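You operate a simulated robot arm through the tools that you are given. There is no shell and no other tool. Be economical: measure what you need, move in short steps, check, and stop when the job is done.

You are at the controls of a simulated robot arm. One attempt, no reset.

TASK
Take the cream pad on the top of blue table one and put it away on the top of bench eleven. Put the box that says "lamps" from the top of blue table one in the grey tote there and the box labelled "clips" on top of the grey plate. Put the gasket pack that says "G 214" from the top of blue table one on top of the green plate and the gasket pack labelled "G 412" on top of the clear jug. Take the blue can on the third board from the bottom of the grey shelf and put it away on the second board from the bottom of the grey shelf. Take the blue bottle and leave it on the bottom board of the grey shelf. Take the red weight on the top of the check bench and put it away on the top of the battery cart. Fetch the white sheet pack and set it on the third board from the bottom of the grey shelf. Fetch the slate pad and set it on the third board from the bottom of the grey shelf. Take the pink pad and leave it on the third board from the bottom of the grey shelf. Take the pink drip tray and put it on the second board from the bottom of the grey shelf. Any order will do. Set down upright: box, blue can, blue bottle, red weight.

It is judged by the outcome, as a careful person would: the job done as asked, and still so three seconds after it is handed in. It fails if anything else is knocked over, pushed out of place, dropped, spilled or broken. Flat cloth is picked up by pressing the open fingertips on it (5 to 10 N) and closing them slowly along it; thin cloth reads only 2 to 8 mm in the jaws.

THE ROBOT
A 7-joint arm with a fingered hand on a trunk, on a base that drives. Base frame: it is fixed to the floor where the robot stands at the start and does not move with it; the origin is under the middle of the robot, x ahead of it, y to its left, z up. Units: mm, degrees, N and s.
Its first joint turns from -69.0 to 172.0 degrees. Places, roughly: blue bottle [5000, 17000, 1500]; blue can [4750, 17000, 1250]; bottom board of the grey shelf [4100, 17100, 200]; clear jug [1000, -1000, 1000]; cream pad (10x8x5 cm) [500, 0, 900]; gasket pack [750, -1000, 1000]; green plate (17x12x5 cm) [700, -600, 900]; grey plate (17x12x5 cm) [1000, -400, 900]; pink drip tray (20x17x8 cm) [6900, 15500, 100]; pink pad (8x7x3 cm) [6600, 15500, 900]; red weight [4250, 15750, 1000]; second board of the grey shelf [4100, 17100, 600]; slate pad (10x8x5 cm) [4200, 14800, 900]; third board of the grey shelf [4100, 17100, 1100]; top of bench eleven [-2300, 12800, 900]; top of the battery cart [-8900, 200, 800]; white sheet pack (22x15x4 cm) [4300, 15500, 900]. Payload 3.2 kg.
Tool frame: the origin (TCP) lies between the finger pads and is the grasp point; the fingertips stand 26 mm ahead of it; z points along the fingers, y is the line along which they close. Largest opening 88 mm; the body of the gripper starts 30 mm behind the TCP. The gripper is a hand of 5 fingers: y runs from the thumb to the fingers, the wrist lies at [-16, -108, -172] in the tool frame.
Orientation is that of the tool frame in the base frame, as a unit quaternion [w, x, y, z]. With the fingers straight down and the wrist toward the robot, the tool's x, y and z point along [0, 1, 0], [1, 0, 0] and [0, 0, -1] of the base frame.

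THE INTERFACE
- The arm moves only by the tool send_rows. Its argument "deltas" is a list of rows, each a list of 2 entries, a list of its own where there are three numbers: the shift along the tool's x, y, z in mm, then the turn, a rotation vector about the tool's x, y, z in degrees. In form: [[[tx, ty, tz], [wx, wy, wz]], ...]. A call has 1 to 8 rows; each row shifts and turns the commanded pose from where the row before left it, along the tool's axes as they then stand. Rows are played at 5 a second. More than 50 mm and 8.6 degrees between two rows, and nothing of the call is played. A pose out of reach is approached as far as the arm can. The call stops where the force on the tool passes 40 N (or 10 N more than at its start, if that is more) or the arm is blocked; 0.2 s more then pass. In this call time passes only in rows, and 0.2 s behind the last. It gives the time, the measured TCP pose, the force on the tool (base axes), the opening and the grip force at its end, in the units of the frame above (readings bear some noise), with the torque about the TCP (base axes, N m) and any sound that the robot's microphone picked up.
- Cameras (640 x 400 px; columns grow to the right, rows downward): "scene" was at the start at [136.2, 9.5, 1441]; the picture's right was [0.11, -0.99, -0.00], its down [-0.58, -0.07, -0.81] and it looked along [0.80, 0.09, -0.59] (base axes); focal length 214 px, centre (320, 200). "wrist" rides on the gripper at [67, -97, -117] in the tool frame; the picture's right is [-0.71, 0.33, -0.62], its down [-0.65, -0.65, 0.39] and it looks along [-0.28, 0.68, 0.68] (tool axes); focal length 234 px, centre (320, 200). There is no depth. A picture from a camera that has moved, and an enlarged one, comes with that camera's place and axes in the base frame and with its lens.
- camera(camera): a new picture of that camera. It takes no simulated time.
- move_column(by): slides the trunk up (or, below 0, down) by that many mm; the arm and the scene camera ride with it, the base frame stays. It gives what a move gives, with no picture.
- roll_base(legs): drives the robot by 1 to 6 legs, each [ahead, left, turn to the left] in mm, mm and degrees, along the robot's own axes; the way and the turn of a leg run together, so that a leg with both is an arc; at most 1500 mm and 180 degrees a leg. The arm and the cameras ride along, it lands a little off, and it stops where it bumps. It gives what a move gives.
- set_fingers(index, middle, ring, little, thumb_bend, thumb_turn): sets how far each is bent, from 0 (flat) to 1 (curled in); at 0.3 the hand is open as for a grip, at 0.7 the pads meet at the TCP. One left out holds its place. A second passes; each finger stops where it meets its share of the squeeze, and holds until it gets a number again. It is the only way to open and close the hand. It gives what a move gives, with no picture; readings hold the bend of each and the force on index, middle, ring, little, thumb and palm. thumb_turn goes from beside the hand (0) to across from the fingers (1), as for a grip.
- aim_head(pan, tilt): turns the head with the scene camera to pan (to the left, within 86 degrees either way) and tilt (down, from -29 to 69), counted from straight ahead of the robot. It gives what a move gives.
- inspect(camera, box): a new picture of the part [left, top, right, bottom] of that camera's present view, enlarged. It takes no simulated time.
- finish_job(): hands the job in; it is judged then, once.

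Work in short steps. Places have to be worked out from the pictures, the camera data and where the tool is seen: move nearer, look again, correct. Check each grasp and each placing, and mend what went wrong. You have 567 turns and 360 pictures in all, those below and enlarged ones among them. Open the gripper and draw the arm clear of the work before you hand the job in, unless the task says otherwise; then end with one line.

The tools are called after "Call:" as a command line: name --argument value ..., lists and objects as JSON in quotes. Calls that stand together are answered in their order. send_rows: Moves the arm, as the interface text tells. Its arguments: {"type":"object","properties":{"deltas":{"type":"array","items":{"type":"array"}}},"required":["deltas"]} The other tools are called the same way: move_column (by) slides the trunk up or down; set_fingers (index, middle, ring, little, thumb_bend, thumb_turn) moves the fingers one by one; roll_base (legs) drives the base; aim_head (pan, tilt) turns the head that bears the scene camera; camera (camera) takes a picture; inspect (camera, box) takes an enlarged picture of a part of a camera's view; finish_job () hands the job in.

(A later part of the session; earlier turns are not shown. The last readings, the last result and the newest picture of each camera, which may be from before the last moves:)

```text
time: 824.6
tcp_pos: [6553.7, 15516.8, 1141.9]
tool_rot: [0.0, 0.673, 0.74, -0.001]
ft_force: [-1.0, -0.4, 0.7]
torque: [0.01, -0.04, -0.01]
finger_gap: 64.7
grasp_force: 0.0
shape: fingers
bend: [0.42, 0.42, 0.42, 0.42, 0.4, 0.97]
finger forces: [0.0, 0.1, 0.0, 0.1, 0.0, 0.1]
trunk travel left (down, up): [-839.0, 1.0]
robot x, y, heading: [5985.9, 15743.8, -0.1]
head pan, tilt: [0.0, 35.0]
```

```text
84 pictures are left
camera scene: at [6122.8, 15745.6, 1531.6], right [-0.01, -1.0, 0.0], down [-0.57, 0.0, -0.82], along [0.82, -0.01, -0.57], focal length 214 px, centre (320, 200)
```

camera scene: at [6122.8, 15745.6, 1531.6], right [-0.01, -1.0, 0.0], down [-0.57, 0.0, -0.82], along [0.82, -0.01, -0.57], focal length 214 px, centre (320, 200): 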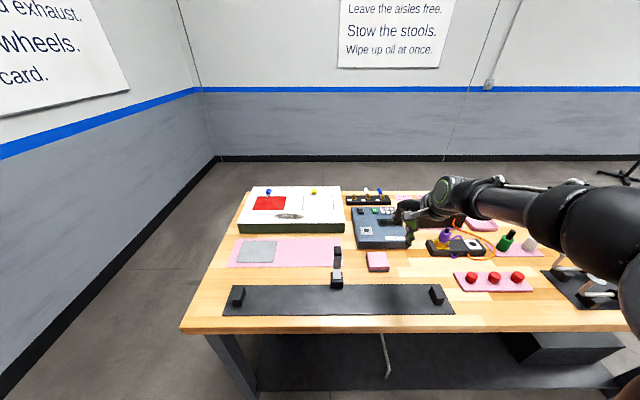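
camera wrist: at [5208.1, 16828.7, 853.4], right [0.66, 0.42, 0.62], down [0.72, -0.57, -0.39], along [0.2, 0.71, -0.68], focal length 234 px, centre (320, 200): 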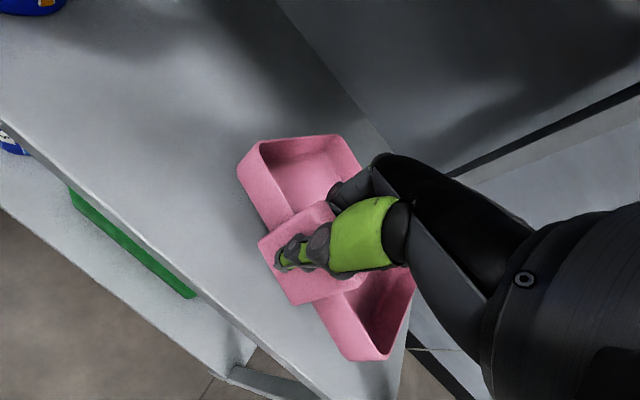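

Call:
inspect --camera "scene" --box '[320, 200, 440, 300]'

Call:
camera --camera "wrist"

```text
4.00 times, centred on (380, 250) of scene
camera zoom: at [6122.8, 15745.6, 1531.6], right [-0.01, -1.0, 0.0], down [-0.57, 0.0, -0.82], along [0.82, -0.01, -0.57], focal length 858 px, centre (80, 0)
```

zoom: 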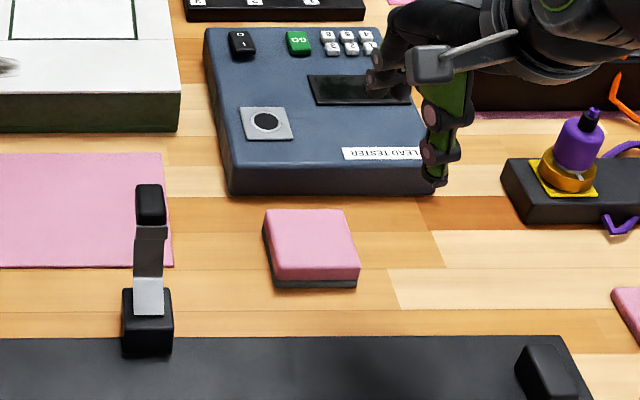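

```text
82 pictures are left
camera wrist: at [6452.5, 15573.1, 1259.7], right [0.4, -0.67, 0.62], down [-0.59, -0.71, -0.39], along [0.7, -0.21, -0.68], focal length 234 px, centre (320, 200)
```

wrist: 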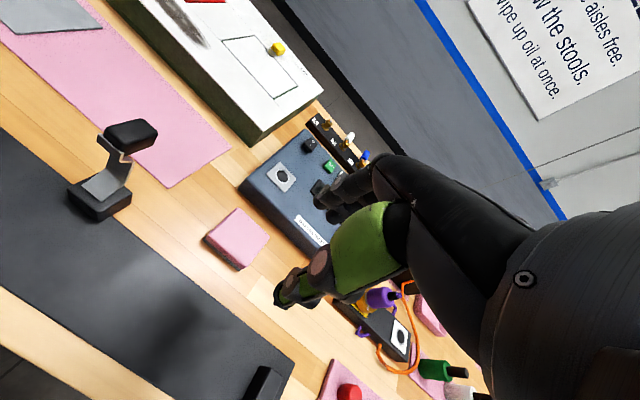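

The pink pad (about 72×62×30) is at about (6618,15536). I move over it, open the hand and come down around it.

Call:
roll_base --legs '[[64, 19, 0]]'

Call:
set_fingers --index 0.25 --middle 0.25 --ring 0.25 --little 0.25 --thumb_bend 0.25

Call:
send_rows --deltas '[[[0, 0, 35], [0, 0, 3.5]], [[0, 0, 35], [0, 0, 0]]]'

Call:
move_column --by -70

Call:
camera --camera "wrist"

Call:
inspect --camera "scene" --box '[320, 160, 460, 280]'

```text
time: 825.6
tcp_pos: [6615.1, 15534.2, 1142.8]
tool_rot: [0.0, 0.673, 0.74, 0.0]
ft_force: [0.0, 0.3, 0.8]
torque: [-0.04, -0.03, 0.01]
finger_gap: 64.6
grasp_force: 0.1
shape: fingers
bend: [0.42, 0.42, 0.42, 0.42, 0.4, 0.97]
finger forces: [0.0, 0.0, 0.1, 0.0, 0.1, 0.0]
trunk travel left (down, up): [-839.0, 1.0]
robot x, y, heading: [6044.2, 15768.4, -0.4]
head pan, tilt: [0.0, 35.0]
```

```text
time: 826.6
tcp_pos: [6615.9, 15534.1, 1143.4]
tool_rot: [0.0, 0.673, 0.74, 0.0]
ft_force: [0.4, 0.4, -0.5]
torque: [0.02, 0.03, 0.02]
finger_gap: 97.3
grasp_force: 0.1
shape: fingers
bend: [0.25, 0.25, 0.25, 0.25, 0.25, 0.97]
finger forces: [0.0, 0.0, 0.0, 0.1, 0.0, 0.1]
trunk travel left (down, up): [-839.0, 1.0]
robot x, y, heading: [6047.7, 15764.6, -0.3]
head pan, tilt: [0.0, 35.0]
```

```text
time: 827.2
tcp_pos: [6616.3, 15535.0, 1071.1]
tool_rot: [0.001, 0.696, 0.718, 0.001]
ft_force: [-0.5, -0.5, -0.6]
torque: [0.03, 0.02, -0.01]
finger_gap: 97.6
grasp_force: 0.1
shape: fingers
bend: [0.25, 0.25, 0.25, 0.25, 0.25, 0.97]
finger forces: [0.1, 0.1, 0.1, 0.1, 0.1, 0.1]
trunk travel left (down, up): [-839.0, 1.0]
robot x, y, heading: [6047.4, 15766.2, -0.7]
head pan, tilt: [0.0, 35.0]
```

```text
time: 828.3
tcp_pos: [6615.8, 15534.5, 1002.9]
tool_rot: [0.0, 0.695, 0.719, 0.0]
ft_force: [0.9, -0.4, -0.5]
torque: [0.0, 0.01, 0.02]
finger_gap: 97.2
grasp_force: 0.1
shape: fingers
bend: [0.25, 0.25, 0.25, 0.25, 0.25, 0.97]
finger forces: [0.1, 0.0, 0.0, 0.0, 0.0, 0.0]
trunk travel left (down, up): [-769.0, 71.0]
robot x, y, heading: [6046.1, 15764.1, -0.3]
head pan, tilt: [0.0, 35.0]
```

```text
81 pictures are left
camera wrist: at [6517.6, 15597.8, 1119.7], right [0.35, -0.7, 0.62], down [-0.63, -0.67, -0.39], along [0.69, -0.26, -0.68], focal length 234 px, centre (320, 200)
```

wrist: 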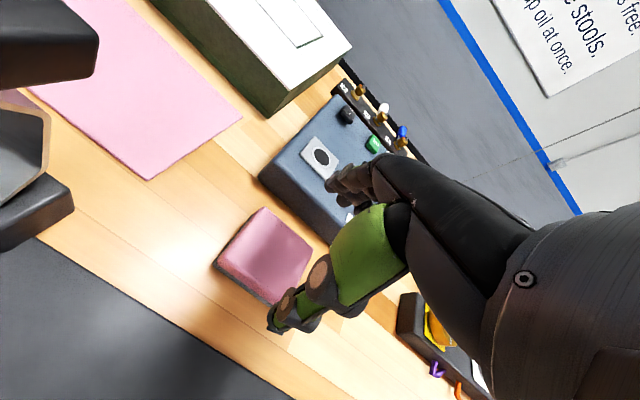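

```text
3.33 times, centred on (390, 220) of scene
camera zoom: at [6183.7, 15763.9, 1461.6], right [-0.01, -1.0, 0.0], down [-0.57, 0.0, -0.82], along [0.82, -0.01, -0.57], focal length 715 px, centre (87, 133)
```

zoom: 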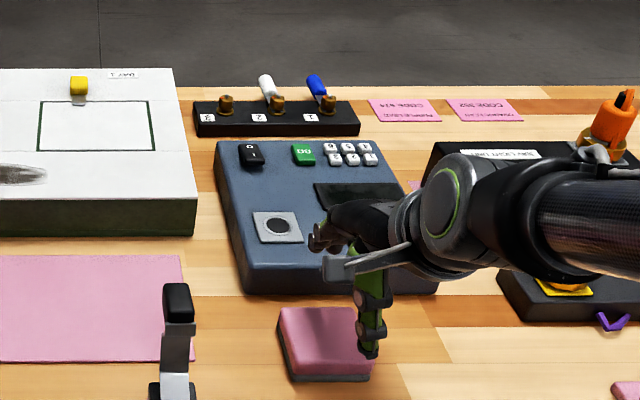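

Centre confirmed at (6616,15542). I lower to the grasp height and close.

Call:
send_rows --deltas '[[[6, 0, 0], [0, 0, 0]], [[0, 0, 25], [0, 0, 0]], [[0, 0, 22], [0, 0, 0]], [[0, 0, 14], [0, 0, 0]]]'

Call:
set_fingers --index 0.5 --middle 0.5 --ring 0.5 --little 0.5 --thumb_bend 0.48

Call:
camera --camera "wrist"

```text
time: 829.3
tcp_pos: [6615.9, 15538.5, 940.6]
tool_rot: [0.001, 0.695, 0.719, 0.0]
ft_force: [0.1, 0.0, -0.2]
torque: [-0.01, 0.0, 0.02]
finger_gap: 97.3
grasp_force: 0.2
shape: fingers
bend: [0.25, 0.25, 0.25, 0.25, 0.25, 0.97]
finger forces: [0.0, 0.0, 0.0, 0.1, 0.0, 0.0]
trunk travel left (down, up): [-769.0, 71.0]
robot x, y, heading: [6044.4, 15765.2, -0.5]
head pan, tilt: [0.0, 35.0]
```

```text
time: 830.3
tcp_pos: [6616.1, 15539.1, 940.7]
tool_rot: [0.0, 0.696, 0.718, 0.0]
ft_force: [1.6, -0.4, 2.6]
torque: [0.05, 0.0, -0.03]
finger_gap: 65.6
grasp_force: 9.7
shape: fingers
bend: [0.45, 0.47, 0.47, 0.5, 0.41, 0.96]
finger forces: [5.5, 2.6, 2.4, 0.0, 9.1, 0.1]
trunk travel left (down, up): [-769.0, 71.0]
robot x, y, heading: [6044.8, 15766.7, -0.4]
head pan, tilt: [0.0, 35.0]
```

```text
79 pictures are left
camera wrist: at [6516.6, 15602.4, 1057.8], right [0.35, -0.7, 0.62], down [-0.63, -0.67, -0.39], along [0.69, -0.26, -0.68], focal length 234 px, centre (320, 200)
```

wrist: 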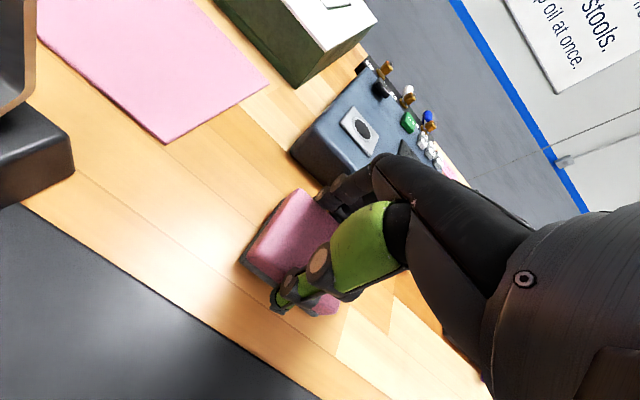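

Gripped on both sides. I tighten slightly and lift.

Call:
set_fingers --index 0.56 --middle 0.56 --ring 0.56 --thumb_bend 0.54

Call:
move_column --by 70

Call:
camera --camera "wrist"

```text
time: 831.3
tcp_pos: [6615.2, 15539.7, 940.5]
tool_rot: [0.001, 0.695, 0.719, 0.001]
ft_force: [1.8, -1.1, 5.5]
torque: [0.01, 0.09, -0.01]
finger_gap: 65.4
grasp_force: 16.2
shape: fingers
bend: [0.48, 0.5, 0.5, 0.5, 0.41, 0.95]
finger forces: [8.3, 4.6, 3.9, 0.1, 15.1, 0.1]
trunk travel left (down, up): [-769.0, 71.0]
robot x, y, heading: [6044.9, 15766.4, -0.3]
head pan, tilt: [0.0, 35.0]
```

```text
time: 832.4
tcp_pos: [6614.6, 15538.7, 1009.8]
tool_rot: [0.0, 0.696, 0.718, 0.0]
ft_force: [0.7, 0.1, -0.5]
torque: [0.0, -0.01, 0.0]
finger_gap: 65.5
grasp_force: 14.9
shape: fingers
bend: [0.48, 0.51, 0.51, 0.5, 0.41, 0.95]
finger forces: [7.2, 4.0, 3.5, 0.0, 14.6, 0.1]
trunk travel left (down, up): [-839.0, 1.0]
robot x, y, heading: [6046.5, 15764.6, -0.4]
head pan, tilt: [0.0, 35.0]
```

```text
78 pictures are left
camera wrist: at [6516.5, 15602.2, 1127.5], right [0.35, -0.7, 0.62], down [-0.63, -0.67, -0.39], along [0.69, -0.26, -0.68], focal length 234 px, centre (320, 200)
```

wrist: 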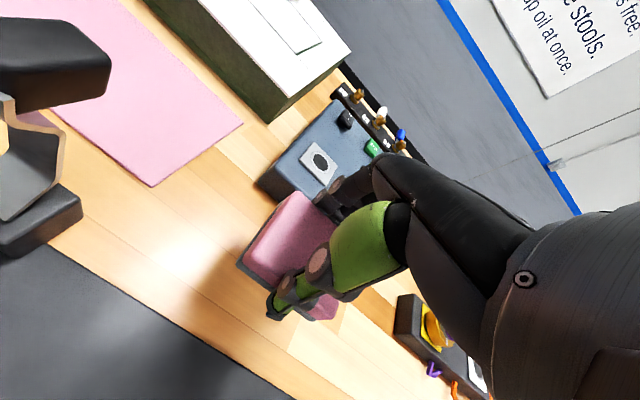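

The pink pad is held. I raise it, back away, turn to heading 110° and approach the third board's free space left of the yellow bottle.

Call:
send_rows --deltas '[[[0, 0, -45], [0, 0, 0]], [[0, 0, -45], [0, 0, 0]], [[0, 0, -45], [0, 0, 0]], [[0, 0, -40], [0, 0, 0]]]'

Call:
roll_base --legs '[[-550, 60, 0], [0, 0, 110], [373, 350, 0]]'

Call:
aim_head --pan -10 --tilt 20

Call:
camera --camera "scene"

```text
time: 833.4
tcp_pos: [6611.2, 15539.3, 1186.0]
tool_rot: [0.0, 0.696, 0.718, 0.0]
ft_force: [-1.0, 0.6, -1.1]
torque: [0.0, 0.0, -0.01]
finger_gap: 65.4
grasp_force: 14.6
shape: fingers
bend: [0.49, 0.51, 0.51, 0.5, 0.41, 0.95]
finger forces: [7.1, 4.0, 3.4, 0.0, 14.4, 0.0]
trunk travel left (down, up): [-839.0, 1.0]
robot x, y, heading: [6048.5, 15767.7, -0.5]
head pan, tilt: [0.0, 35.0]
```

```text
time: 843.6
tcp_pos: [5094.1, 16690.0, 1184.3]
tool_rot: [0.0, -0.178, 0.984, 0.0]
ft_force: [-0.7, 0.8, -0.4]
torque: [0.0, 0.02, 0.0]
finger_gap: 64.8
grasp_force: 13.8
shape: fingers
bend: [0.49, 0.51, 0.51, 0.5, 0.41, 0.95]
finger forces: [6.9, 3.9, 3.2, 0.0, 13.9, 0.0]
trunk travel left (down, up): [-839.0, 1.0]
robot x, y, heading: [5058.5, 16078.8, 108.0]
head pan, tilt: [0.0, 35.0]
```

```text
time: 844.4
tcp_pos: [5094.1, 16692.5, 1184.7]
tool_rot: [-0.001, -0.178, 0.984, 0.001]
ft_force: [-0.2, -1.0, 0.0]
torque: [0.01, 0.01, 0.0]
finger_gap: 65.0
grasp_force: 14.4
shape: fingers
bend: [0.49, 0.51, 0.51, 0.5, 0.41, 0.95]
finger forces: [7.1, 3.9, 3.3, 0.0, 13.9, 0.1]
trunk travel left (down, up): [-839.0, 1.0]
robot x, y, heading: [5060.2, 16082.0, 108.2]
head pan, tilt: [-10.0, 20.0]
```

```text
77 pictures are left
camera scene: at [5029.9, 16221.0, 1555.3], right [0.99, 0.14, 0.0], down [0.05, -0.34, -0.94], along [-0.14, 0.93, -0.34], focal length 214 px, centre (320, 200)
```

scene: 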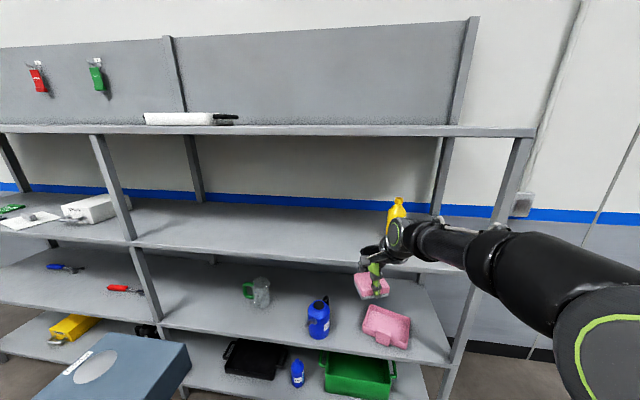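

Call:
roll_base --legs '[[295, -40, 0]]'

Call:
move_column --by -50

Call:
camera --camera "scene"

Call:
send_rows --deltas '[[[0, 0, 5], [0, 0, 0]], [[0, 0, 4], [0, 0, 0]], [[0, 0, 4], [0, 0, 0]]]'

```text
time: 846.4
tcp_pos: [5035.6, 16984.4, 1185.3]
tool_rot: [0.0, -0.179, 0.984, 0.0]
ft_force: [-0.1, 0.0, -0.9]
torque: [0.04, -0.01, -0.01]
finger_gap: 65.0
grasp_force: 14.0
shape: fingers
bend: [0.49, 0.51, 0.51, 0.5, 0.41, 0.95]
finger forces: [7.1, 3.9, 3.3, 0.0, 14.0, 0.0]
trunk travel left (down, up): [-839.0, 1.0]
robot x, y, heading: [5003.7, 16377.8, 108.3]
head pan, tilt: [-10.0, 20.0]
```

```text
time: 847.4
tcp_pos: [5035.1, 16983.9, 1134.4]
tool_rot: [0.0, -0.178, 0.984, 0.0]
ft_force: [0.4, -0.2, -0.6]
torque: [-0.01, 0.04, -0.01]
finger_gap: 64.5
grasp_force: 13.8
shape: fingers
bend: [0.49, 0.51, 0.51, 0.5, 0.41, 0.95]
finger forces: [7.0, 3.9, 3.4, 0.1, 14.1, 0.0]
trunk travel left (down, up): [-789.0, 51.0]
robot x, y, heading: [5001.6, 16375.3, 108.4]
head pan, tilt: [-10.0, 20.0]
```

```text
76 pictures are left
camera scene: at [4973.5, 16513.2, 1505.4], right [0.99, 0.15, 0.0], down [0.05, -0.34, -0.94], along [-0.14, 0.93, -0.34], focal length 214 px, centre (320, 200)
```

scene: 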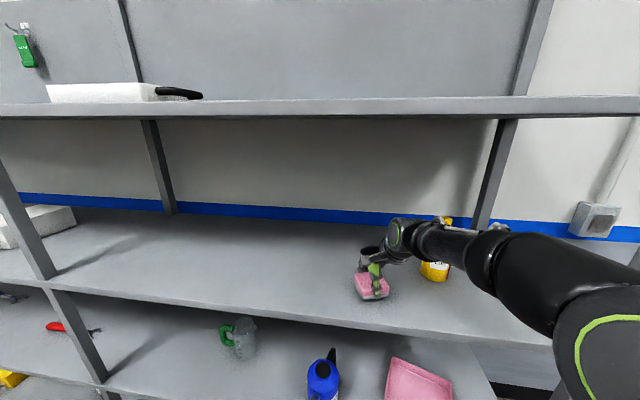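

```text
time: 848.2
tcp_pos: [5035.8, 16983.6, 1122.3]
tool_rot: [0.0, -0.178, 0.984, 0.0]
ft_force: [-0.2, -0.1, -0.1]
torque: [-0.01, 0.01, -0.03]
finger_gap: 64.8
grasp_force: 14.6
shape: fingers
bend: [0.49, 0.51, 0.51, 0.5, 0.41, 0.95]
finger forces: [7.2, 3.9, 3.3, 0.0, 14.2, 0.1]
trunk travel left (down, up): [-789.0, 51.0]
robot x, y, heading: [4999.6, 16374.2, 108.3]
head pan, tilt: [-10.0, 20.0]
```

Call:
send_rows --deltas '[[[0, 0, 3], [0, 0, 0]], [[0, 0, 2], [0, 0, 0]]]'

Call:
send_rows --deltas '[[[0, 0, 2], [0, 0, 0]]]'

```text
time: 848.8
tcp_pos: [5035.1, 16982.8, 1120.0]
tool_rot: [0.0, -0.179, 0.984, 0.005]
ft_force: [1.7, 2.7, 15.3]
torque: [-0.23, -0.08, -0.01]
finger_gap: 64.7
grasp_force: 18.0
shape: fingers
bend: [0.49, 0.51, 0.51, 0.5, 0.41, 0.95]
finger forces: [9.6, 4.3, 3.9, 0.0, 17.6, 0.0]
trunk travel left (down, up): [-789.0, 51.0]
robot x, y, heading: [5004.2, 16371.6, 108.1]
head pan, tilt: [-10.0, 20.0]
```

```text
time: 849.2
tcp_pos: [5035.9, 16982.2, 1118.8]
tool_rot: [-0.001, -0.178, 0.984, 0.006]
ft_force: [1.2, 5.4, 26.1]
torque: [-0.25, -0.02, 0.0]
finger_gap: 64.8
grasp_force: 19.0
shape: fingers
bend: [0.48, 0.51, 0.51, 0.5, 0.41, 0.96]
finger forces: [11.4, 5.2, 4.4, 0.0, 18.0, 0.1]
trunk travel left (down, up): [-789.0, 51.0]
robot x, y, heading: [5004.7, 16375.6, 108.6]
head pan, tilt: [-10.0, 20.0]
```

It's down firmly. I release, rise and pull out.

Call:
send_rows --deltas '[[[0, 0, -4], [0, 0, 0]]]'

Call:
set_fingers --index 0.28 --middle 0.28 --ring 0.28 --little 0.28 --thumb_bend 0.27

Call:
move_column --by 51

Call:
send_rows --deltas '[[[0, 0, -25], [0, 0, 0]]]'

Call:
roll_base --legs '[[-320, 40, 0]]'

Call:
camera --camera "scene"

```text
time: 849.6
tcp_pos: [5035.7, 16981.9, 1120.3]
tool_rot: [-0.001, -0.179, 0.984, 0.002]
ft_force: [0.1, 6.7, 17.1]
torque: [-0.07, 0.02, -0.01]
finger_gap: 64.9
grasp_force: 18.0
shape: fingers
bend: [0.48, 0.5, 0.51, 0.5, 0.41, 0.96]
finger forces: [11.0, 5.4, 4.5, 0.0, 15.2, 0.1]
trunk travel left (down, up): [-789.0, 51.0]
robot x, y, heading: [5000.3, 16374.7, 108.2]
head pan, tilt: [-10.0, 20.0]
```

```text
time: 850.6
tcp_pos: [5037.1, 16982.9, 1118.9]
tool_rot: [0.0, -0.178, 0.984, 0.0]
ft_force: [0.1, 0.3, -0.3]
torque: [-0.02, -0.02, 0.0]
finger_gap: 91.8
grasp_force: 0.0
shape: fingers
bend: [0.28, 0.28, 0.28, 0.28, 0.27, 0.97]
finger forces: [0.0, 0.0, 0.0, 0.0, 0.0, 0.0]
trunk travel left (down, up): [-789.0, 51.0]
robot x, y, heading: [5003.1, 16371.7, 108.2]
head pan, tilt: [-10.0, 20.0]
```

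```text
time: 851.5
tcp_pos: [5035.7, 16982.9, 1170.3]
tool_rot: [0.0, -0.179, 0.984, 0.0]
ft_force: [0.1, -0.1, 0.5]
torque: [0.0, 0.01, 0.0]
finger_gap: 92.2
grasp_force: 0.1
shape: fingers
bend: [0.28, 0.28, 0.28, 0.28, 0.27, 0.97]
finger forces: [0.0, 0.1, 0.0, 0.0, 0.0, 0.0]
trunk travel left (down, up): [-840.0, 0.0]
robot x, y, heading: [5002.6, 16375.8, 108.3]
head pan, tilt: [-10.0, 20.0]
```

```text
time: 851.9
tcp_pos: [5036.0, 16983.9, 1194.6]
tool_rot: [0.0, -0.179, 0.984, 0.001]
ft_force: [0.2, -0.1, -0.3]
torque: [0.03, 0.02, -0.01]
finger_gap: 92.3
grasp_force: 0.1
shape: fingers
bend: [0.28, 0.28, 0.28, 0.28, 0.27, 0.97]
finger forces: [0.1, 0.0, 0.1, 0.1, 0.0, 0.0]
trunk travel left (down, up): [-840.0, 0.0]
robot x, y, heading: [5004.9, 16371.8, 108.5]
head pan, tilt: [-10.0, 20.0]
```

```text
time: 854.1
tcp_pos: [5105.8, 16662.7, 1193.9]
tool_rot: [0.001, -0.173, 0.985, 0.0]
ft_force: [-1.2, 0.9, 0.5]
torque: [-0.02, -0.01, 0.0]
finger_gap: 92.2
grasp_force: 0.0
shape: fingers
bend: [0.28, 0.28, 0.28, 0.28, 0.27, 0.97]
finger forces: [0.0, 0.0, 0.0, 0.0, 0.1, 0.1]
trunk travel left (down, up): [-840.0, 0.0]
robot x, y, heading: [5066.3, 16058.3, 107.8]
head pan, tilt: [-10.0, 20.0]
```

```text
75 pictures are left
camera scene: at [5036.6, 16193.9, 1556.3], right [0.99, 0.13, 0.0], down [0.05, -0.34, -0.94], along [-0.13, 0.93, -0.34], focal length 214 px, centre (320, 200)
```

scene: 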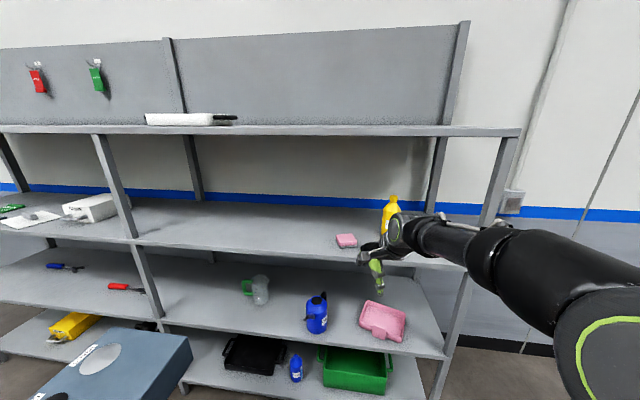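

All shelf placements are done. Now the red weight: I go round the bench's south end to its west side.

Call:
roll_base --legs '[[-294, -326, 0], [0, 0, -107.5], [0, -1450, 0], [0, -750, 0]]'

Call:
roll_base --legs '[[-100, 0, 0]]'

```text
time: 871.9
tcp_pos: [5916.0, 13444.7, 1194.6]
tool_rot: [-0.001, 0.703, 0.711, 0.0]
ft_force: [-0.6, -0.1, 0.2]
torque: [0.03, -0.01, 0.03]
finger_gap: 92.1
grasp_force: 0.0
shape: fingers
bend: [0.28, 0.28, 0.28, 0.28, 0.27, 0.97]
finger forces: [0.1, 0.0, 0.1, 0.0, 0.0, 0.0]
trunk travel left (down, up): [-840.0, 0.0]
robot x, y, heading: [5352.0, 13682.6, -1.5]
head pan, tilt: [-10.0, 20.0]
```

```text
time: 873.0
tcp_pos: [5815.6, 13447.3, 1193.7]
tool_rot: [-0.001, 0.702, 0.712, -0.001]
ft_force: [-0.3, 0.6, 0.1]
torque: [0.02, 0.0, 0.0]
finger_gap: 91.9
grasp_force: 0.0
shape: fingers
bend: [0.28, 0.28, 0.28, 0.28, 0.27, 0.97]
finger forces: [0.0, 0.0, 0.0, 0.0, 0.0, 0.1]
trunk travel left (down, up): [-840.0, 0.0]
robot x, y, heading: [5252.4, 13684.2, -1.7]
head pan, tilt: [-10.0, 20.0]
```

Call:
roll_base --legs '[[-1450, 0, 1.7], [-100, 0, 0], [0, 700, 0]]'

Call:
roll_base --legs '[[0, 50, 0]]'

```text
time: 884.3
tcp_pos: [4284.2, 14149.9, 1194.1]
tool_rot: [0.0, 0.698, 0.716, 0.0]
ft_force: [-0.1, 0.2, -0.3]
torque: [-0.03, 0.03, 0.01]
finger_gap: 92.2
grasp_force: 0.0
shape: fingers
bend: [0.28, 0.28, 0.28, 0.28, 0.27, 0.97]
finger forces: [0.0, 0.0, 0.0, 0.1, 0.0, 0.0]
trunk travel left (down, up): [-840.0, 0.0]
robot x, y, heading: [3720.3, 14381.2, -0.8]
head pan, tilt: [-10.0, 20.0]
```

```text
time: 885.2
tcp_pos: [4286.4, 14195.8, 1193.8]
tool_rot: [-0.002, 0.699, 0.715, 0.001]
ft_force: [-1.0, -0.1, 0.0]
torque: [0.04, 0.02, -0.02]
finger_gap: 92.0
grasp_force: 0.0
shape: fingers
bend: [0.28, 0.28, 0.28, 0.28, 0.27, 0.97]
finger forces: [0.0, 0.0, 0.0, 0.1, 0.0, 0.0]
trunk travel left (down, up): [-840.0, 0.0]
robot x, y, heading: [3717.3, 14430.0, -0.9]
head pan, tilt: [-10.0, 20.0]
```

Call:
roll_base --legs '[[-25, 0, 0.9], [0, 700, 0], [0, 800, 0]]'

Call:
aim_head --pan -20 --tilt 45

Call:
camera --camera "scene"

Call:
camera --camera "wrist"

```text
time: 893.2
tcp_pos: [4267.1, 15672.6, 1194.0]
tool_rot: [-0.001, 0.697, 0.717, -0.001]
ft_force: [0.1, 0.7, -0.1]
torque: [0.0, 0.0, -0.03]
finger_gap: 91.9
grasp_force: 0.1
shape: fingers
bend: [0.28, 0.28, 0.28, 0.28, 0.27, 0.97]
finger forces: [0.0, 0.0, 0.1, 0.0, 0.0, 0.0]
trunk travel left (down, up): [-840.0, 0.0]
robot x, y, heading: [3701.8, 15900.2, -0.6]
head pan, tilt: [-10.0, 20.0]
```

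```text
time: 894.1
tcp_pos: [4268.1, 15672.0, 1193.9]
tool_rot: [0.0, 0.697, 0.717, 0.0]
ft_force: [-1.2, 0.8, -0.1]
torque: [-0.01, 0.01, 0.01]
finger_gap: 92.4
grasp_force: 0.1
shape: fingers
bend: [0.28, 0.28, 0.28, 0.28, 0.27, 0.97]
finger forces: [0.1, 0.0, 0.0, 0.0, 0.0, 0.0]
trunk travel left (down, up): [-840.0, 0.0]
robot x, y, heading: [3702.0, 15901.8, -0.6]
head pan, tilt: [-20.0, 45.0]
```

```text
74 pictures are left
camera scene: at [3827.3, 15873.3, 1517.8], right [-0.35, -0.94, 0.0], down [-0.66, 0.25, -0.71], along [0.66, -0.25, -0.71], focal length 214 px, centre (320, 200)
```

scene: 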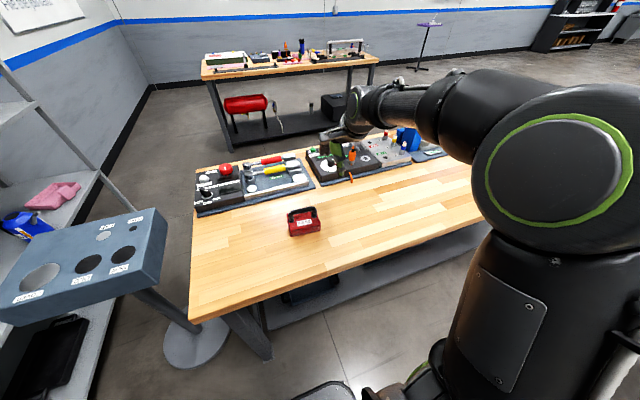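

```text
73 pictures are left
camera wrist: at [4169.3, 15736.4, 1311.6], right [0.35, -0.7, 0.62], down [-0.64, -0.67, -0.39], along [0.69, -0.26, -0.68], focal length 234 px, centre (320, 200)
```

wrist: 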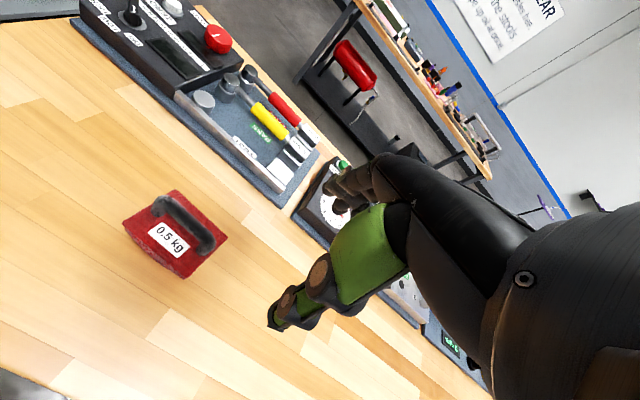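

Call:
inspect --camera "wrist" --box '[100, 170, 260, 300]'

Call:
inspect --camera "scene" --box '[260, 190, 360, 250]'

```text
3.08 times, centred on (180, 235) of wrist
camera zoom: at [4169.3, 15736.4, 1311.6], right [0.35, -0.7, 0.62], down [-0.64, -0.67, -0.39], along [0.69, -0.26, -0.68], focal length 720 px, centre (751, 92)
```

zoom: 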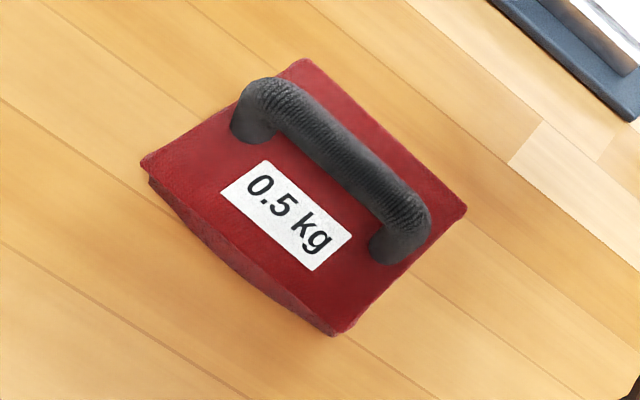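

```text
6.40 times, centred on (310, 220) of scene
camera zoom: at [3827.3, 15873.3, 1517.8], right [-0.35, -0.94, 0.0], down [-0.66, 0.25, -0.71], along [0.66, -0.25, -0.71], focal length 1373 px, centre (384, 72)
```

zoom: 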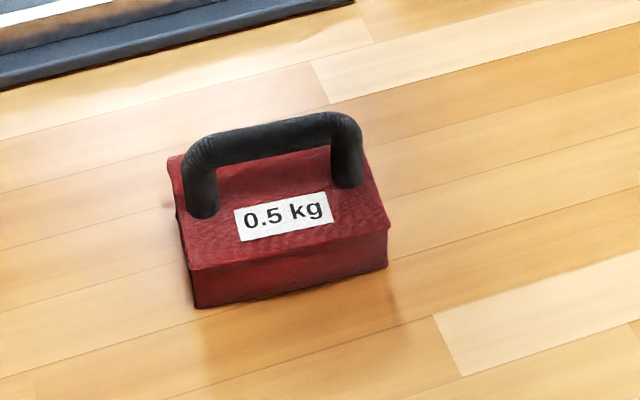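

The weight's handle bar is centred at about (4295,15759), along y, top z≈991. I align and lower onto it.

Call:
roll_base --legs '[[27, 87, 0]]'

Call:
set_fingers --index 0.42 --middle 0.42 --ring 0.42 --little 0.42 --thumb_bend 0.4

Call:
send_rows --deltas '[[[0, 0, 40], [0, 0, 3]], [[0, 0, 40], [0, 0, 0]]]'

Call:
move_column --by -80

Call:
camera --camera "wrist"

Call:
inspect --camera "scene" --box '[270, 90, 410, 220]'

```text
time: 895.2
tcp_pos: [4295.6, 15758.8, 1193.9]
tool_rot: [0.0, 0.698, 0.716, 0.0]
ft_force: [0.1, 0.3, 0.3]
torque: [-0.02, -0.01, -0.01]
finger_gap: 92.1
grasp_force: 0.0
shape: fingers
bend: [0.28, 0.28, 0.28, 0.28, 0.27, 0.97]
finger forces: [0.0, 0.0, 0.0, 0.0, 0.1, 0.1]
trunk travel left (down, up): [-840.0, 0.0]
robot x, y, heading: [3727.3, 15984.2, -0.8]
head pan, tilt: [-20.0, 45.0]
```

```text
time: 896.2
tcp_pos: [4296.2, 15758.5, 1194.9]
tool_rot: [-0.001, 0.697, 0.717, -0.001]
ft_force: [-0.3, 0.4, -0.5]
torque: [0.0, 0.0, 0.0]
finger_gap: 65.3
grasp_force: 0.0
shape: fingers
bend: [0.42, 0.42, 0.42, 0.42, 0.4, 0.97]
finger forces: [0.1, 0.0, 0.1, 0.0, 0.1, 0.0]
trunk travel left (down, up): [-840.0, 0.0]
robot x, y, heading: [3729.8, 15988.8, -0.4]
head pan, tilt: [-20.0, 45.0]
```

```text
time: 896.8
tcp_pos: [4296.0, 15753.6, 1112.8]
tool_rot: [0.0, 0.716, 0.698, -0.001]
ft_force: [-0.9, -0.2, 0.2]
torque: [0.02, 0.04, -0.02]
finger_gap: 65.6
grasp_force: 0.0
shape: fingers
bend: [0.42, 0.42, 0.42, 0.42, 0.4, 0.97]
finger forces: [0.0, 0.0, 0.0, 0.0, 0.1, 0.0]
trunk travel left (down, up): [-840.0, 0.0]
robot x, y, heading: [3728.5, 15990.3, -0.5]
head pan, tilt: [-20.0, 45.0]
```

```text
time: 898.0
tcp_pos: [4294.4, 15752.9, 1032.3]
tool_rot: [0.0, 0.716, 0.698, 0.0]
ft_force: [0.3, 0.5, -0.3]
torque: [0.02, 0.01, 0.03]
finger_gap: 65.1
grasp_force: 0.0
shape: fingers
bend: [0.42, 0.42, 0.42, 0.42, 0.4, 0.97]
finger forces: [0.0, 0.1, 0.0, 0.0, 0.1, 0.0]
trunk travel left (down, up): [-760.0, 80.0]
robot x, y, heading: [3731.5, 15987.5, -0.6]
head pan, tilt: [-20.0, 45.0]
```

```text
70 pictures are left
camera wrist: at [4199.8, 15822.7, 1149.8], right [0.31, -0.72, 0.62], down [-0.67, -0.63, -0.39], along [0.67, -0.3, -0.68], focal length 234 px, centre (320, 200)
```

wrist: 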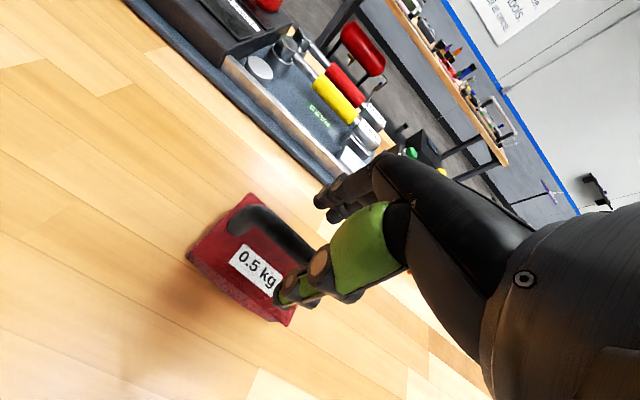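

```text
3.08 times, centred on (340, 155) of scene
camera zoom: at [3855.8, 15959.4, 1437.8], right [-0.35, -0.94, 0.0], down [-0.66, 0.25, -0.71], along [0.66, -0.25, -0.71], focal length 660 px, centre (258, 338)
```

zoom: 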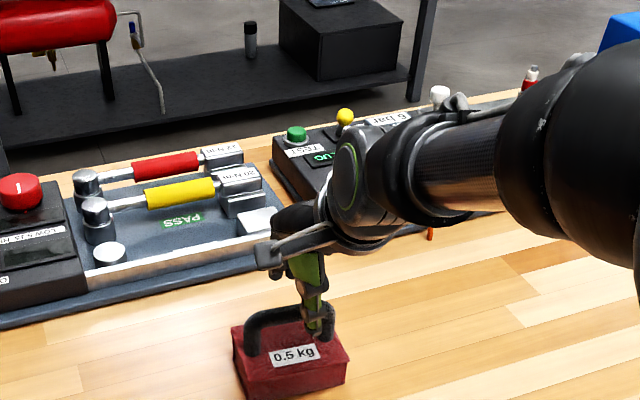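

Call:
send_rows --deltas '[[[6, 0, 0], [0, 0, 0]], [[0, 0, 20], [0, 0, 0]], [[0, 0, 18], [0, 0, 0]], [[0, 0, 12], [0, 0, 0]]]'

Call:
set_fingers --index 0.76 --middle 0.76 --ring 0.76 --little 0.74 --thumb_bend 0.74

Call:
move_column --by 40

Call:
inspect --camera "scene" --box '[270, 90, 410, 220]'

```text
time: 899.0
tcp_pos: [4295.2, 15759.2, 982.1]
tool_rot: [-0.001, 0.716, 0.698, -0.001]
ft_force: [-0.6, 0.1, 0.8]
torque: [0.01, 0.01, 0.02]
finger_gap: 64.9
grasp_force: 0.0
shape: fingers
bend: [0.42, 0.42, 0.42, 0.42, 0.4, 0.97]
finger forces: [0.1, 0.0, 0.1, 0.0, 0.0, 0.0]
trunk travel left (down, up): [-760.0, 80.0]
robot x, y, heading: [3733.7, 15989.7, -0.5]
head pan, tilt: [-20.0, 45.0]
```

```text
time: 900.0
tcp_pos: [4294.7, 15760.0, 980.2]
tool_rot: [-0.001, 0.716, 0.698, -0.001]
ft_force: [-0.2, 0.3, 0.4]
torque: [0.04, 0.0, 0.01]
finger_gap: 1.4
grasp_force: 10.5
shape: fingers
bend: [0.75, 0.76, 0.76, 0.74, 0.67, 0.96]
finger forces: [8.6, 0.0, 1.1, 1.5, 8.9, 0.0]
trunk travel left (down, up): [-760.0, 80.0]
robot x, y, heading: [3731.2, 15990.3, -0.9]
head pan, tilt: [-20.0, 45.0]
```

```text
time: 900.8
tcp_pos: [4296.4, 15758.4, 1022.3]
tool_rot: [-0.001, 0.715, 0.699, 0.0]
ft_force: [-0.8, 0.1, -6.1]
torque: [0.03, 0.03, -0.02]
finger_gap: 1.3
grasp_force: 10.4
shape: fingers
bend: [0.75, 0.76, 0.76, 0.74, 0.67, 0.96]
finger forces: [8.8, 0.0, 1.0, 1.3, 9.0, 0.0]
trunk travel left (down, up): [-800.0, 40.0]
robot x, y, heading: [3728.0, 15988.8, -0.5]
head pan, tilt: [-20.0, 45.0]
```

```text
3.08 times, centred on (340, 155) of scene
camera zoom: at [3857.3, 15958.6, 1477.7], right [-0.35, -0.94, 0.0], down [-0.66, 0.25, -0.71], along [0.66, -0.25, -0.71], focal length 660 px, centre (258, 338)
```

zoom: 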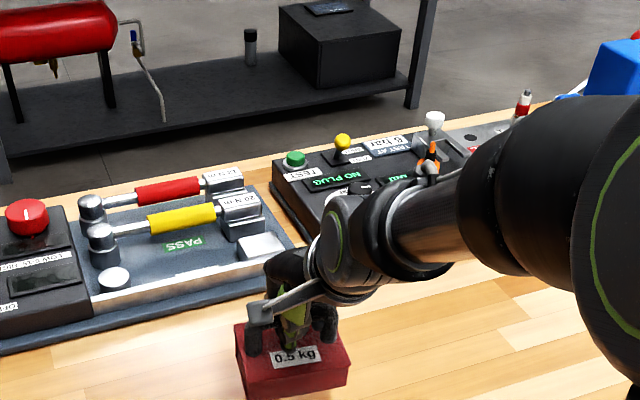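

The 0.5 kg weight hangs securely by its handle (≈6 N). I raise it and begin the long trip to the battery cart: back out, slide to y≈16560, and reverse along the aisle.

Call:
set_fingers --index 0.82 --middle 0.82 --ring 0.82 --little 0.8 --thumb_bend 0.8

Call:
move_column --by 40

Call:
send_rows --deltas '[[[0, 0, -40], [0, 0, 0]], [[0, 0, -40], [0, 0, 0]]]'

Call:
roll_base --legs '[[-230, 0, 0.6], [0, 570, 0]]'

```text
time: 901.8
tcp_pos: [4296.2, 15760.6, 1021.5]
tool_rot: [0.0, 0.715, 0.699, 0.0]
ft_force: [0.5, 0.4, -4.7]
torque: [0.06, 0.01, -0.01]
finger_gap: 0.0
grasp_force: 4.3
shape: fingers
bend: [0.8, 0.82, 0.82, 0.8, 0.67, 0.96]
finger forces: [2.9, 1.3, 0.9, 0.6, 3.0, 0.1]
trunk travel left (down, up): [-800.0, 40.0]
robot x, y, heading: [3730.2, 15990.2, -0.6]
head pan, tilt: [-20.0, 45.0]
```

```text
time: 902.6
tcp_pos: [4295.4, 15758.6, 1060.0]
tool_rot: [0.0, 0.716, 0.699, 0.0]
ft_force: [0.3, -0.3, -5.1]
torque: [0.06, 0.02, -0.03]
finger_gap: 0.0
grasp_force: 4.4
shape: fingers
bend: [0.8, 0.82, 0.82, 0.8, 0.67, 0.96]
finger forces: [2.8, 1.3, 0.9, 0.5, 3.1, 0.0]
trunk travel left (down, up): [-840.0, 0.0]
robot x, y, heading: [3734.0, 15987.9, -0.6]
head pan, tilt: [-20.0, 45.0]
```

```text
time: 903.2
tcp_pos: [4291.9, 15760.0, 1143.0]
tool_rot: [-0.001, 0.716, 0.698, 0.0]
ft_force: [0.0, 1.5, -5.3]
torque: [0.04, 0.01, -0.01]
finger_gap: 0.1
grasp_force: 4.0
shape: fingers
bend: [0.81, 0.82, 0.82, 0.8, 0.73, 0.96]
finger forces: [2.4, 1.4, 0.9, 0.5, 2.7, 0.0]
trunk travel left (down, up): [-840.0, 0.0]
robot x, y, heading: [3733.8, 15990.0, -0.9]
head pan, tilt: [-20.0, 45.0]
```

```text
time: 907.8
tcp_pos: [4065.8, 16331.0, 1141.0]
tool_rot: [0.0, 0.713, 0.701, -0.001]
ft_force: [-0.4, 0.3, -4.2]
torque: [0.02, 0.02, 0.0]
finger_gap: 0.0
grasp_force: 4.1
shape: fingers
bend: [0.81, 0.82, 0.82, 0.8, 0.73, 0.96]
finger forces: [2.5, 1.4, 0.7, 0.5, 2.6, 0.0]
trunk travel left (down, up): [-840.0, 0.0]
robot x, y, heading: [3501.3, 16554.7, -0.1]
head pan, tilt: [-20.0, 45.0]
```

Call:
roll_base --legs '[[-900, 0, 0], [-800, 0, 0]]'

Call:
inspect --camera "wrist" --box '[160, 140, 420, 330]'

```text
time: 916.5
tcp_pos: [2342.8, 16344.3, 1141.1]
tool_rot: [-0.001, 0.711, 0.703, -0.001]
ft_force: [-0.6, -1.0, -5.1]
torque: [0.04, 0.01, -0.02]
finger_gap: 0.0
grasp_force: 3.8
shape: fingers
bend: [0.81, 0.82, 0.82, 0.8, 0.73, 0.96]
finger forces: [2.4, 1.4, 0.8, 0.3, 2.4, 0.0]
trunk travel left (down, up): [-840.0, 0.0]
robot x, y, heading: [1773.1, 16567.8, 0.1]
head pan, tilt: [-20.0, 45.0]
```

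```text
2.11 times, centred on (290, 235) of wrist
camera zoom: at [2247.6, 16410.9, 1258.5], right [0.32, -0.71, 0.62], down [-0.66, -0.64, -0.39], along [0.68, -0.29, -0.68], focal length 493 px, centre (383, 126)
```

zoom: 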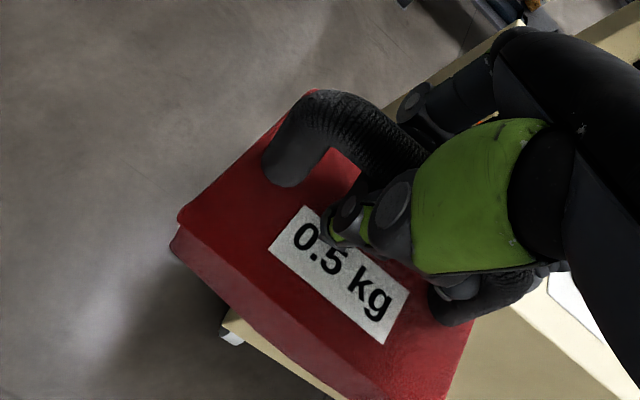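

Call:
roll_base --legs '[[-250, 0, 0], [0, 0, -179], [1400, 200, 0], [1400, 200, 0]]'

Call:
aim_head --pan 0 --tilt 12

Call:
camera --camera "scene"

```text
time: 938.9
tcp_pos: [-1826.5, 16113.2, 1140.8]
tool_rot: [0.0, 0.735, -0.678, 0.0]
ft_force: [0.6, 0.7, -4.7]
torque: [-0.04, -0.03, -0.01]
finger_gap: 0.0
grasp_force: 3.0
shape: fingers
bend: [0.81, 0.82, 0.82, 0.8, 0.73, 0.96]
finger forces: [1.5, 1.8, 0.8, 0.3, 1.5, 0.0]
trunk travel left (down, up): [-840.0, 0.0]
robot x, y, heading: [-1245.4, 15941.0, -174.4]
head pan, tilt: [-20.0, 45.0]
```

```text
time: 939.9
tcp_pos: [-1827.5, 16112.7, 1140.6]
tool_rot: [0.0, 0.736, -0.677, 0.001]
ft_force: [0.0, -1.3, -4.3]
torque: [-0.05, -0.02, -0.01]
finger_gap: 0.0
grasp_force: 2.8
shape: fingers
bend: [0.81, 0.82, 0.82, 0.8, 0.73, 0.96]
finger forces: [1.5, 1.8, 0.8, 0.4, 1.5, 0.0]
trunk travel left (down, up): [-840.0, 0.0]
robot x, y, heading: [-1243.2, 15941.5, -174.7]
head pan, tilt: [0.0, 12.0]
```

```text
66 pictures are left
camera scene: at [-1387.3, 15931.0, 1569.3], right [-0.1, 1.0, 0.0], down [0.21, 0.02, -0.98], along [-0.97, -0.09, -0.21], focal length 214 px, centre (320, 200)
```

scene: 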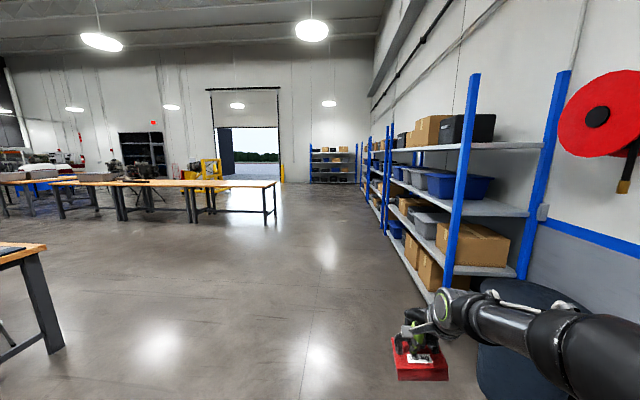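

The way is clear. I drive on to x≈-4850 and turn south down the lane.

Call:
roll_base --legs '[[1450, 0, -1], [1450, 0, 0], [700, 0, 0], [0, 0, 86]]'

Call:
camera --camera "scene"

```text
time: 961.0
tcp_pos: [-5119.0, 15262.2, 1141.6]
tool_rot: [-0.001, 0.999, -0.043, -0.001]
ft_force: [0.3, 0.0, -4.8]
torque: [-0.01, -0.08, 0.0]
finger_gap: 0.4
grasp_force: 2.6
shape: fingers
bend: [0.81, 0.82, 0.82, 0.8, 0.73, 0.96]
finger forces: [1.2, 1.9, 0.8, 0.3, 1.2, 0.1]
trunk travel left (down, up): [-840.0, 0.0]
robot x, y, heading: [-4857.1, 15816.4, -94.1]
head pan, tilt: [0.0, 12.0]
```

```text
65 pictures are left
camera scene: at [-4868.4, 15666.3, 1569.3], right [-1.0, 0.07, 0.0], down [0.02, 0.21, -0.98], along [-0.07, -0.98, -0.21], focal length 214 px, centre (320, 200)
```

scene: 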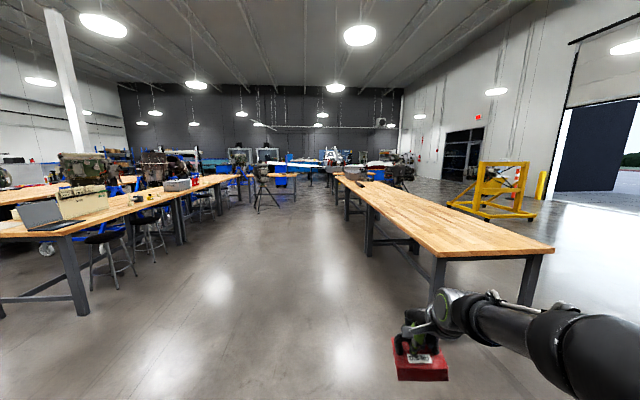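

Call:
roll_base --legs '[[1450, 0, 2], [1450, 0, 0], [1400, 0, 0]]'

Call:
camera --camera "scene"

```text
time: 981.4
tcp_pos: [-5328.1, 11019.8, 1141.3]
tool_rot: [-0.002, 0.999, -0.039, 0.0]
ft_force: [0.1, -0.3, -5.9]
torque: [0.02, -0.06, 0.02]
finger_gap: 0.0
grasp_force: 3.5
shape: fingers
bend: [0.81, 0.82, 0.82, 0.8, 0.73, 0.96]
finger forces: [1.3, 2.1, 0.8, 0.2, 1.4, 0.1]
trunk travel left (down, up): [-840.0, 0.0]
robot x, y, heading: [-5066.8, 11569.3, -93.8]
head pan, tilt: [0.0, 12.0]
```

```text
64 pictures are left
camera scene: at [-5079.0, 11424.8, 1569.4], right [-1.0, 0.06, 0.0], down [0.01, 0.21, -0.98], along [-0.06, -0.98, -0.21], focal length 214 px, centre (320, 200)
```

scene: 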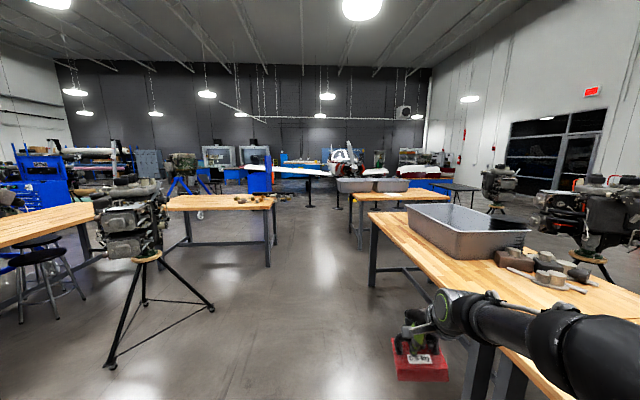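

Call:
roll_base --legs '[[1400, 0, 4], [1400, 0, 0]]'

Call:
roll_base --legs '[[1300, 0, 1], [1100, 0, 0]]'

Call:
camera --camera "scene"

```text
time: 994.7
tcp_pos: [-5339.0, 8267.1, 1140.3]
tool_rot: [-0.002, 1.0, -0.021, 0.0]
ft_force: [0.2, -0.1, -4.3]
torque: [-0.04, -0.07, 0.01]
finger_gap: 0.0
grasp_force: 2.9
shape: fingers
bend: [0.81, 0.82, 0.82, 0.8, 0.73, 0.96]
finger forces: [1.3, 2.1, 0.8, 0.1, 1.5, 0.1]
trunk travel left (down, up): [-840.0, 0.0]
robot x, y, heading: [-5099.3, 8821.6, -91.7]
head pan, tilt: [0.0, 12.0]
```

```text
time: 1006.5
tcp_pos: [-5395.2, 5861.0, 1140.7]
tool_rot: [-0.002, 1.0, -0.021, -0.001]
ft_force: [0.1, 0.5, -4.4]
torque: [0.03, -0.04, 0.01]
finger_gap: 0.0
grasp_force: 3.1
shape: fingers
bend: [0.81, 0.82, 0.82, 0.8, 0.73, 0.96]
finger forces: [1.3, 2.2, 0.7, 0.1, 1.5, 0.0]
trunk travel left (down, up): [-840.0, 0.0]
robot x, y, heading: [-5161.9, 6421.5, -91.5]
head pan, tilt: [0.0, 12.0]
```

```text
63 pictures are left
camera scene: at [-5161.9, 6275.7, 1569.4], right [-1.0, 0.03, 0.0], down [0.01, 0.21, -0.98], along [-0.03, -0.98, -0.21], focal length 214 px, centre (320, 200)
```

scene: 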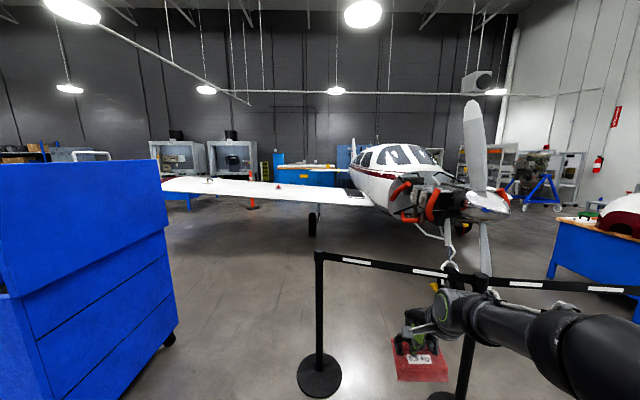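

The plane stands between me and the cart. I look west past its nose for a way round.

Call:
aim_head --pan -45 --tilt 8

Call:
camera --camera "scene"

```text
time: 1007.6
tcp_pos: [-5395.2, 5860.8, 1140.4]
tool_rot: [-0.002, 1.0, -0.021, 0.001]
ft_force: [0.0, -0.3, -5.8]
torque: [0.01, -0.03, 0.01]
finger_gap: 0.0
grasp_force: 2.4
shape: fingers
bend: [0.81, 0.82, 0.82, 0.8, 0.73, 0.96]
finger forces: [1.2, 1.9, 0.7, 0.0, 1.6, 0.0]
trunk travel left (down, up): [-840.0, 0.0]
robot x, y, heading: [-5154.5, 6420.1, -91.4]
head pan, tilt: [-45.0, 8.0]
```

```text
62 pictures are left
camera scene: at [-5226.6, 6304.9, 1575.8], right [-0.69, 0.73, 0.0], down [0.1, 0.1, -0.99], along [-0.72, -0.68, -0.14], focal length 214 px, centre (320, 200)
```

scene: 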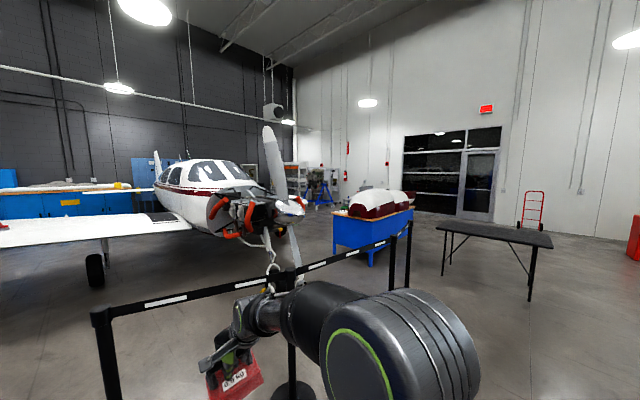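

Call:
inspect --camera "scene" --box '[200, 120, 440, 270]'

```text
2.67 times, centred on (320, 195) of scene
camera zoom: at [-5226.6, 6304.9, 1575.8], right [-0.69, 0.73, 0.0], down [0.1, 0.1, -0.99], along [-0.72, -0.68, -0.14], focal length 572 px, centre (320, 213)
```

zoom: 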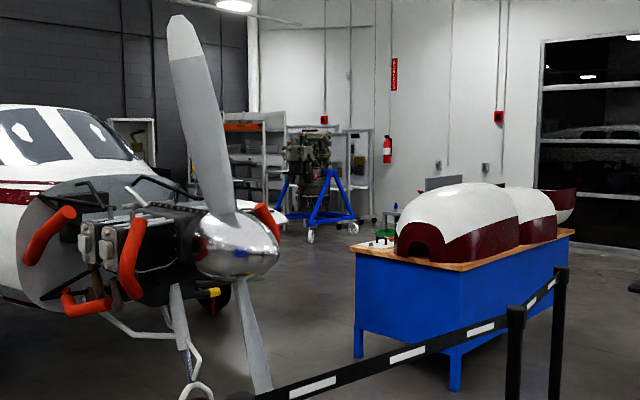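

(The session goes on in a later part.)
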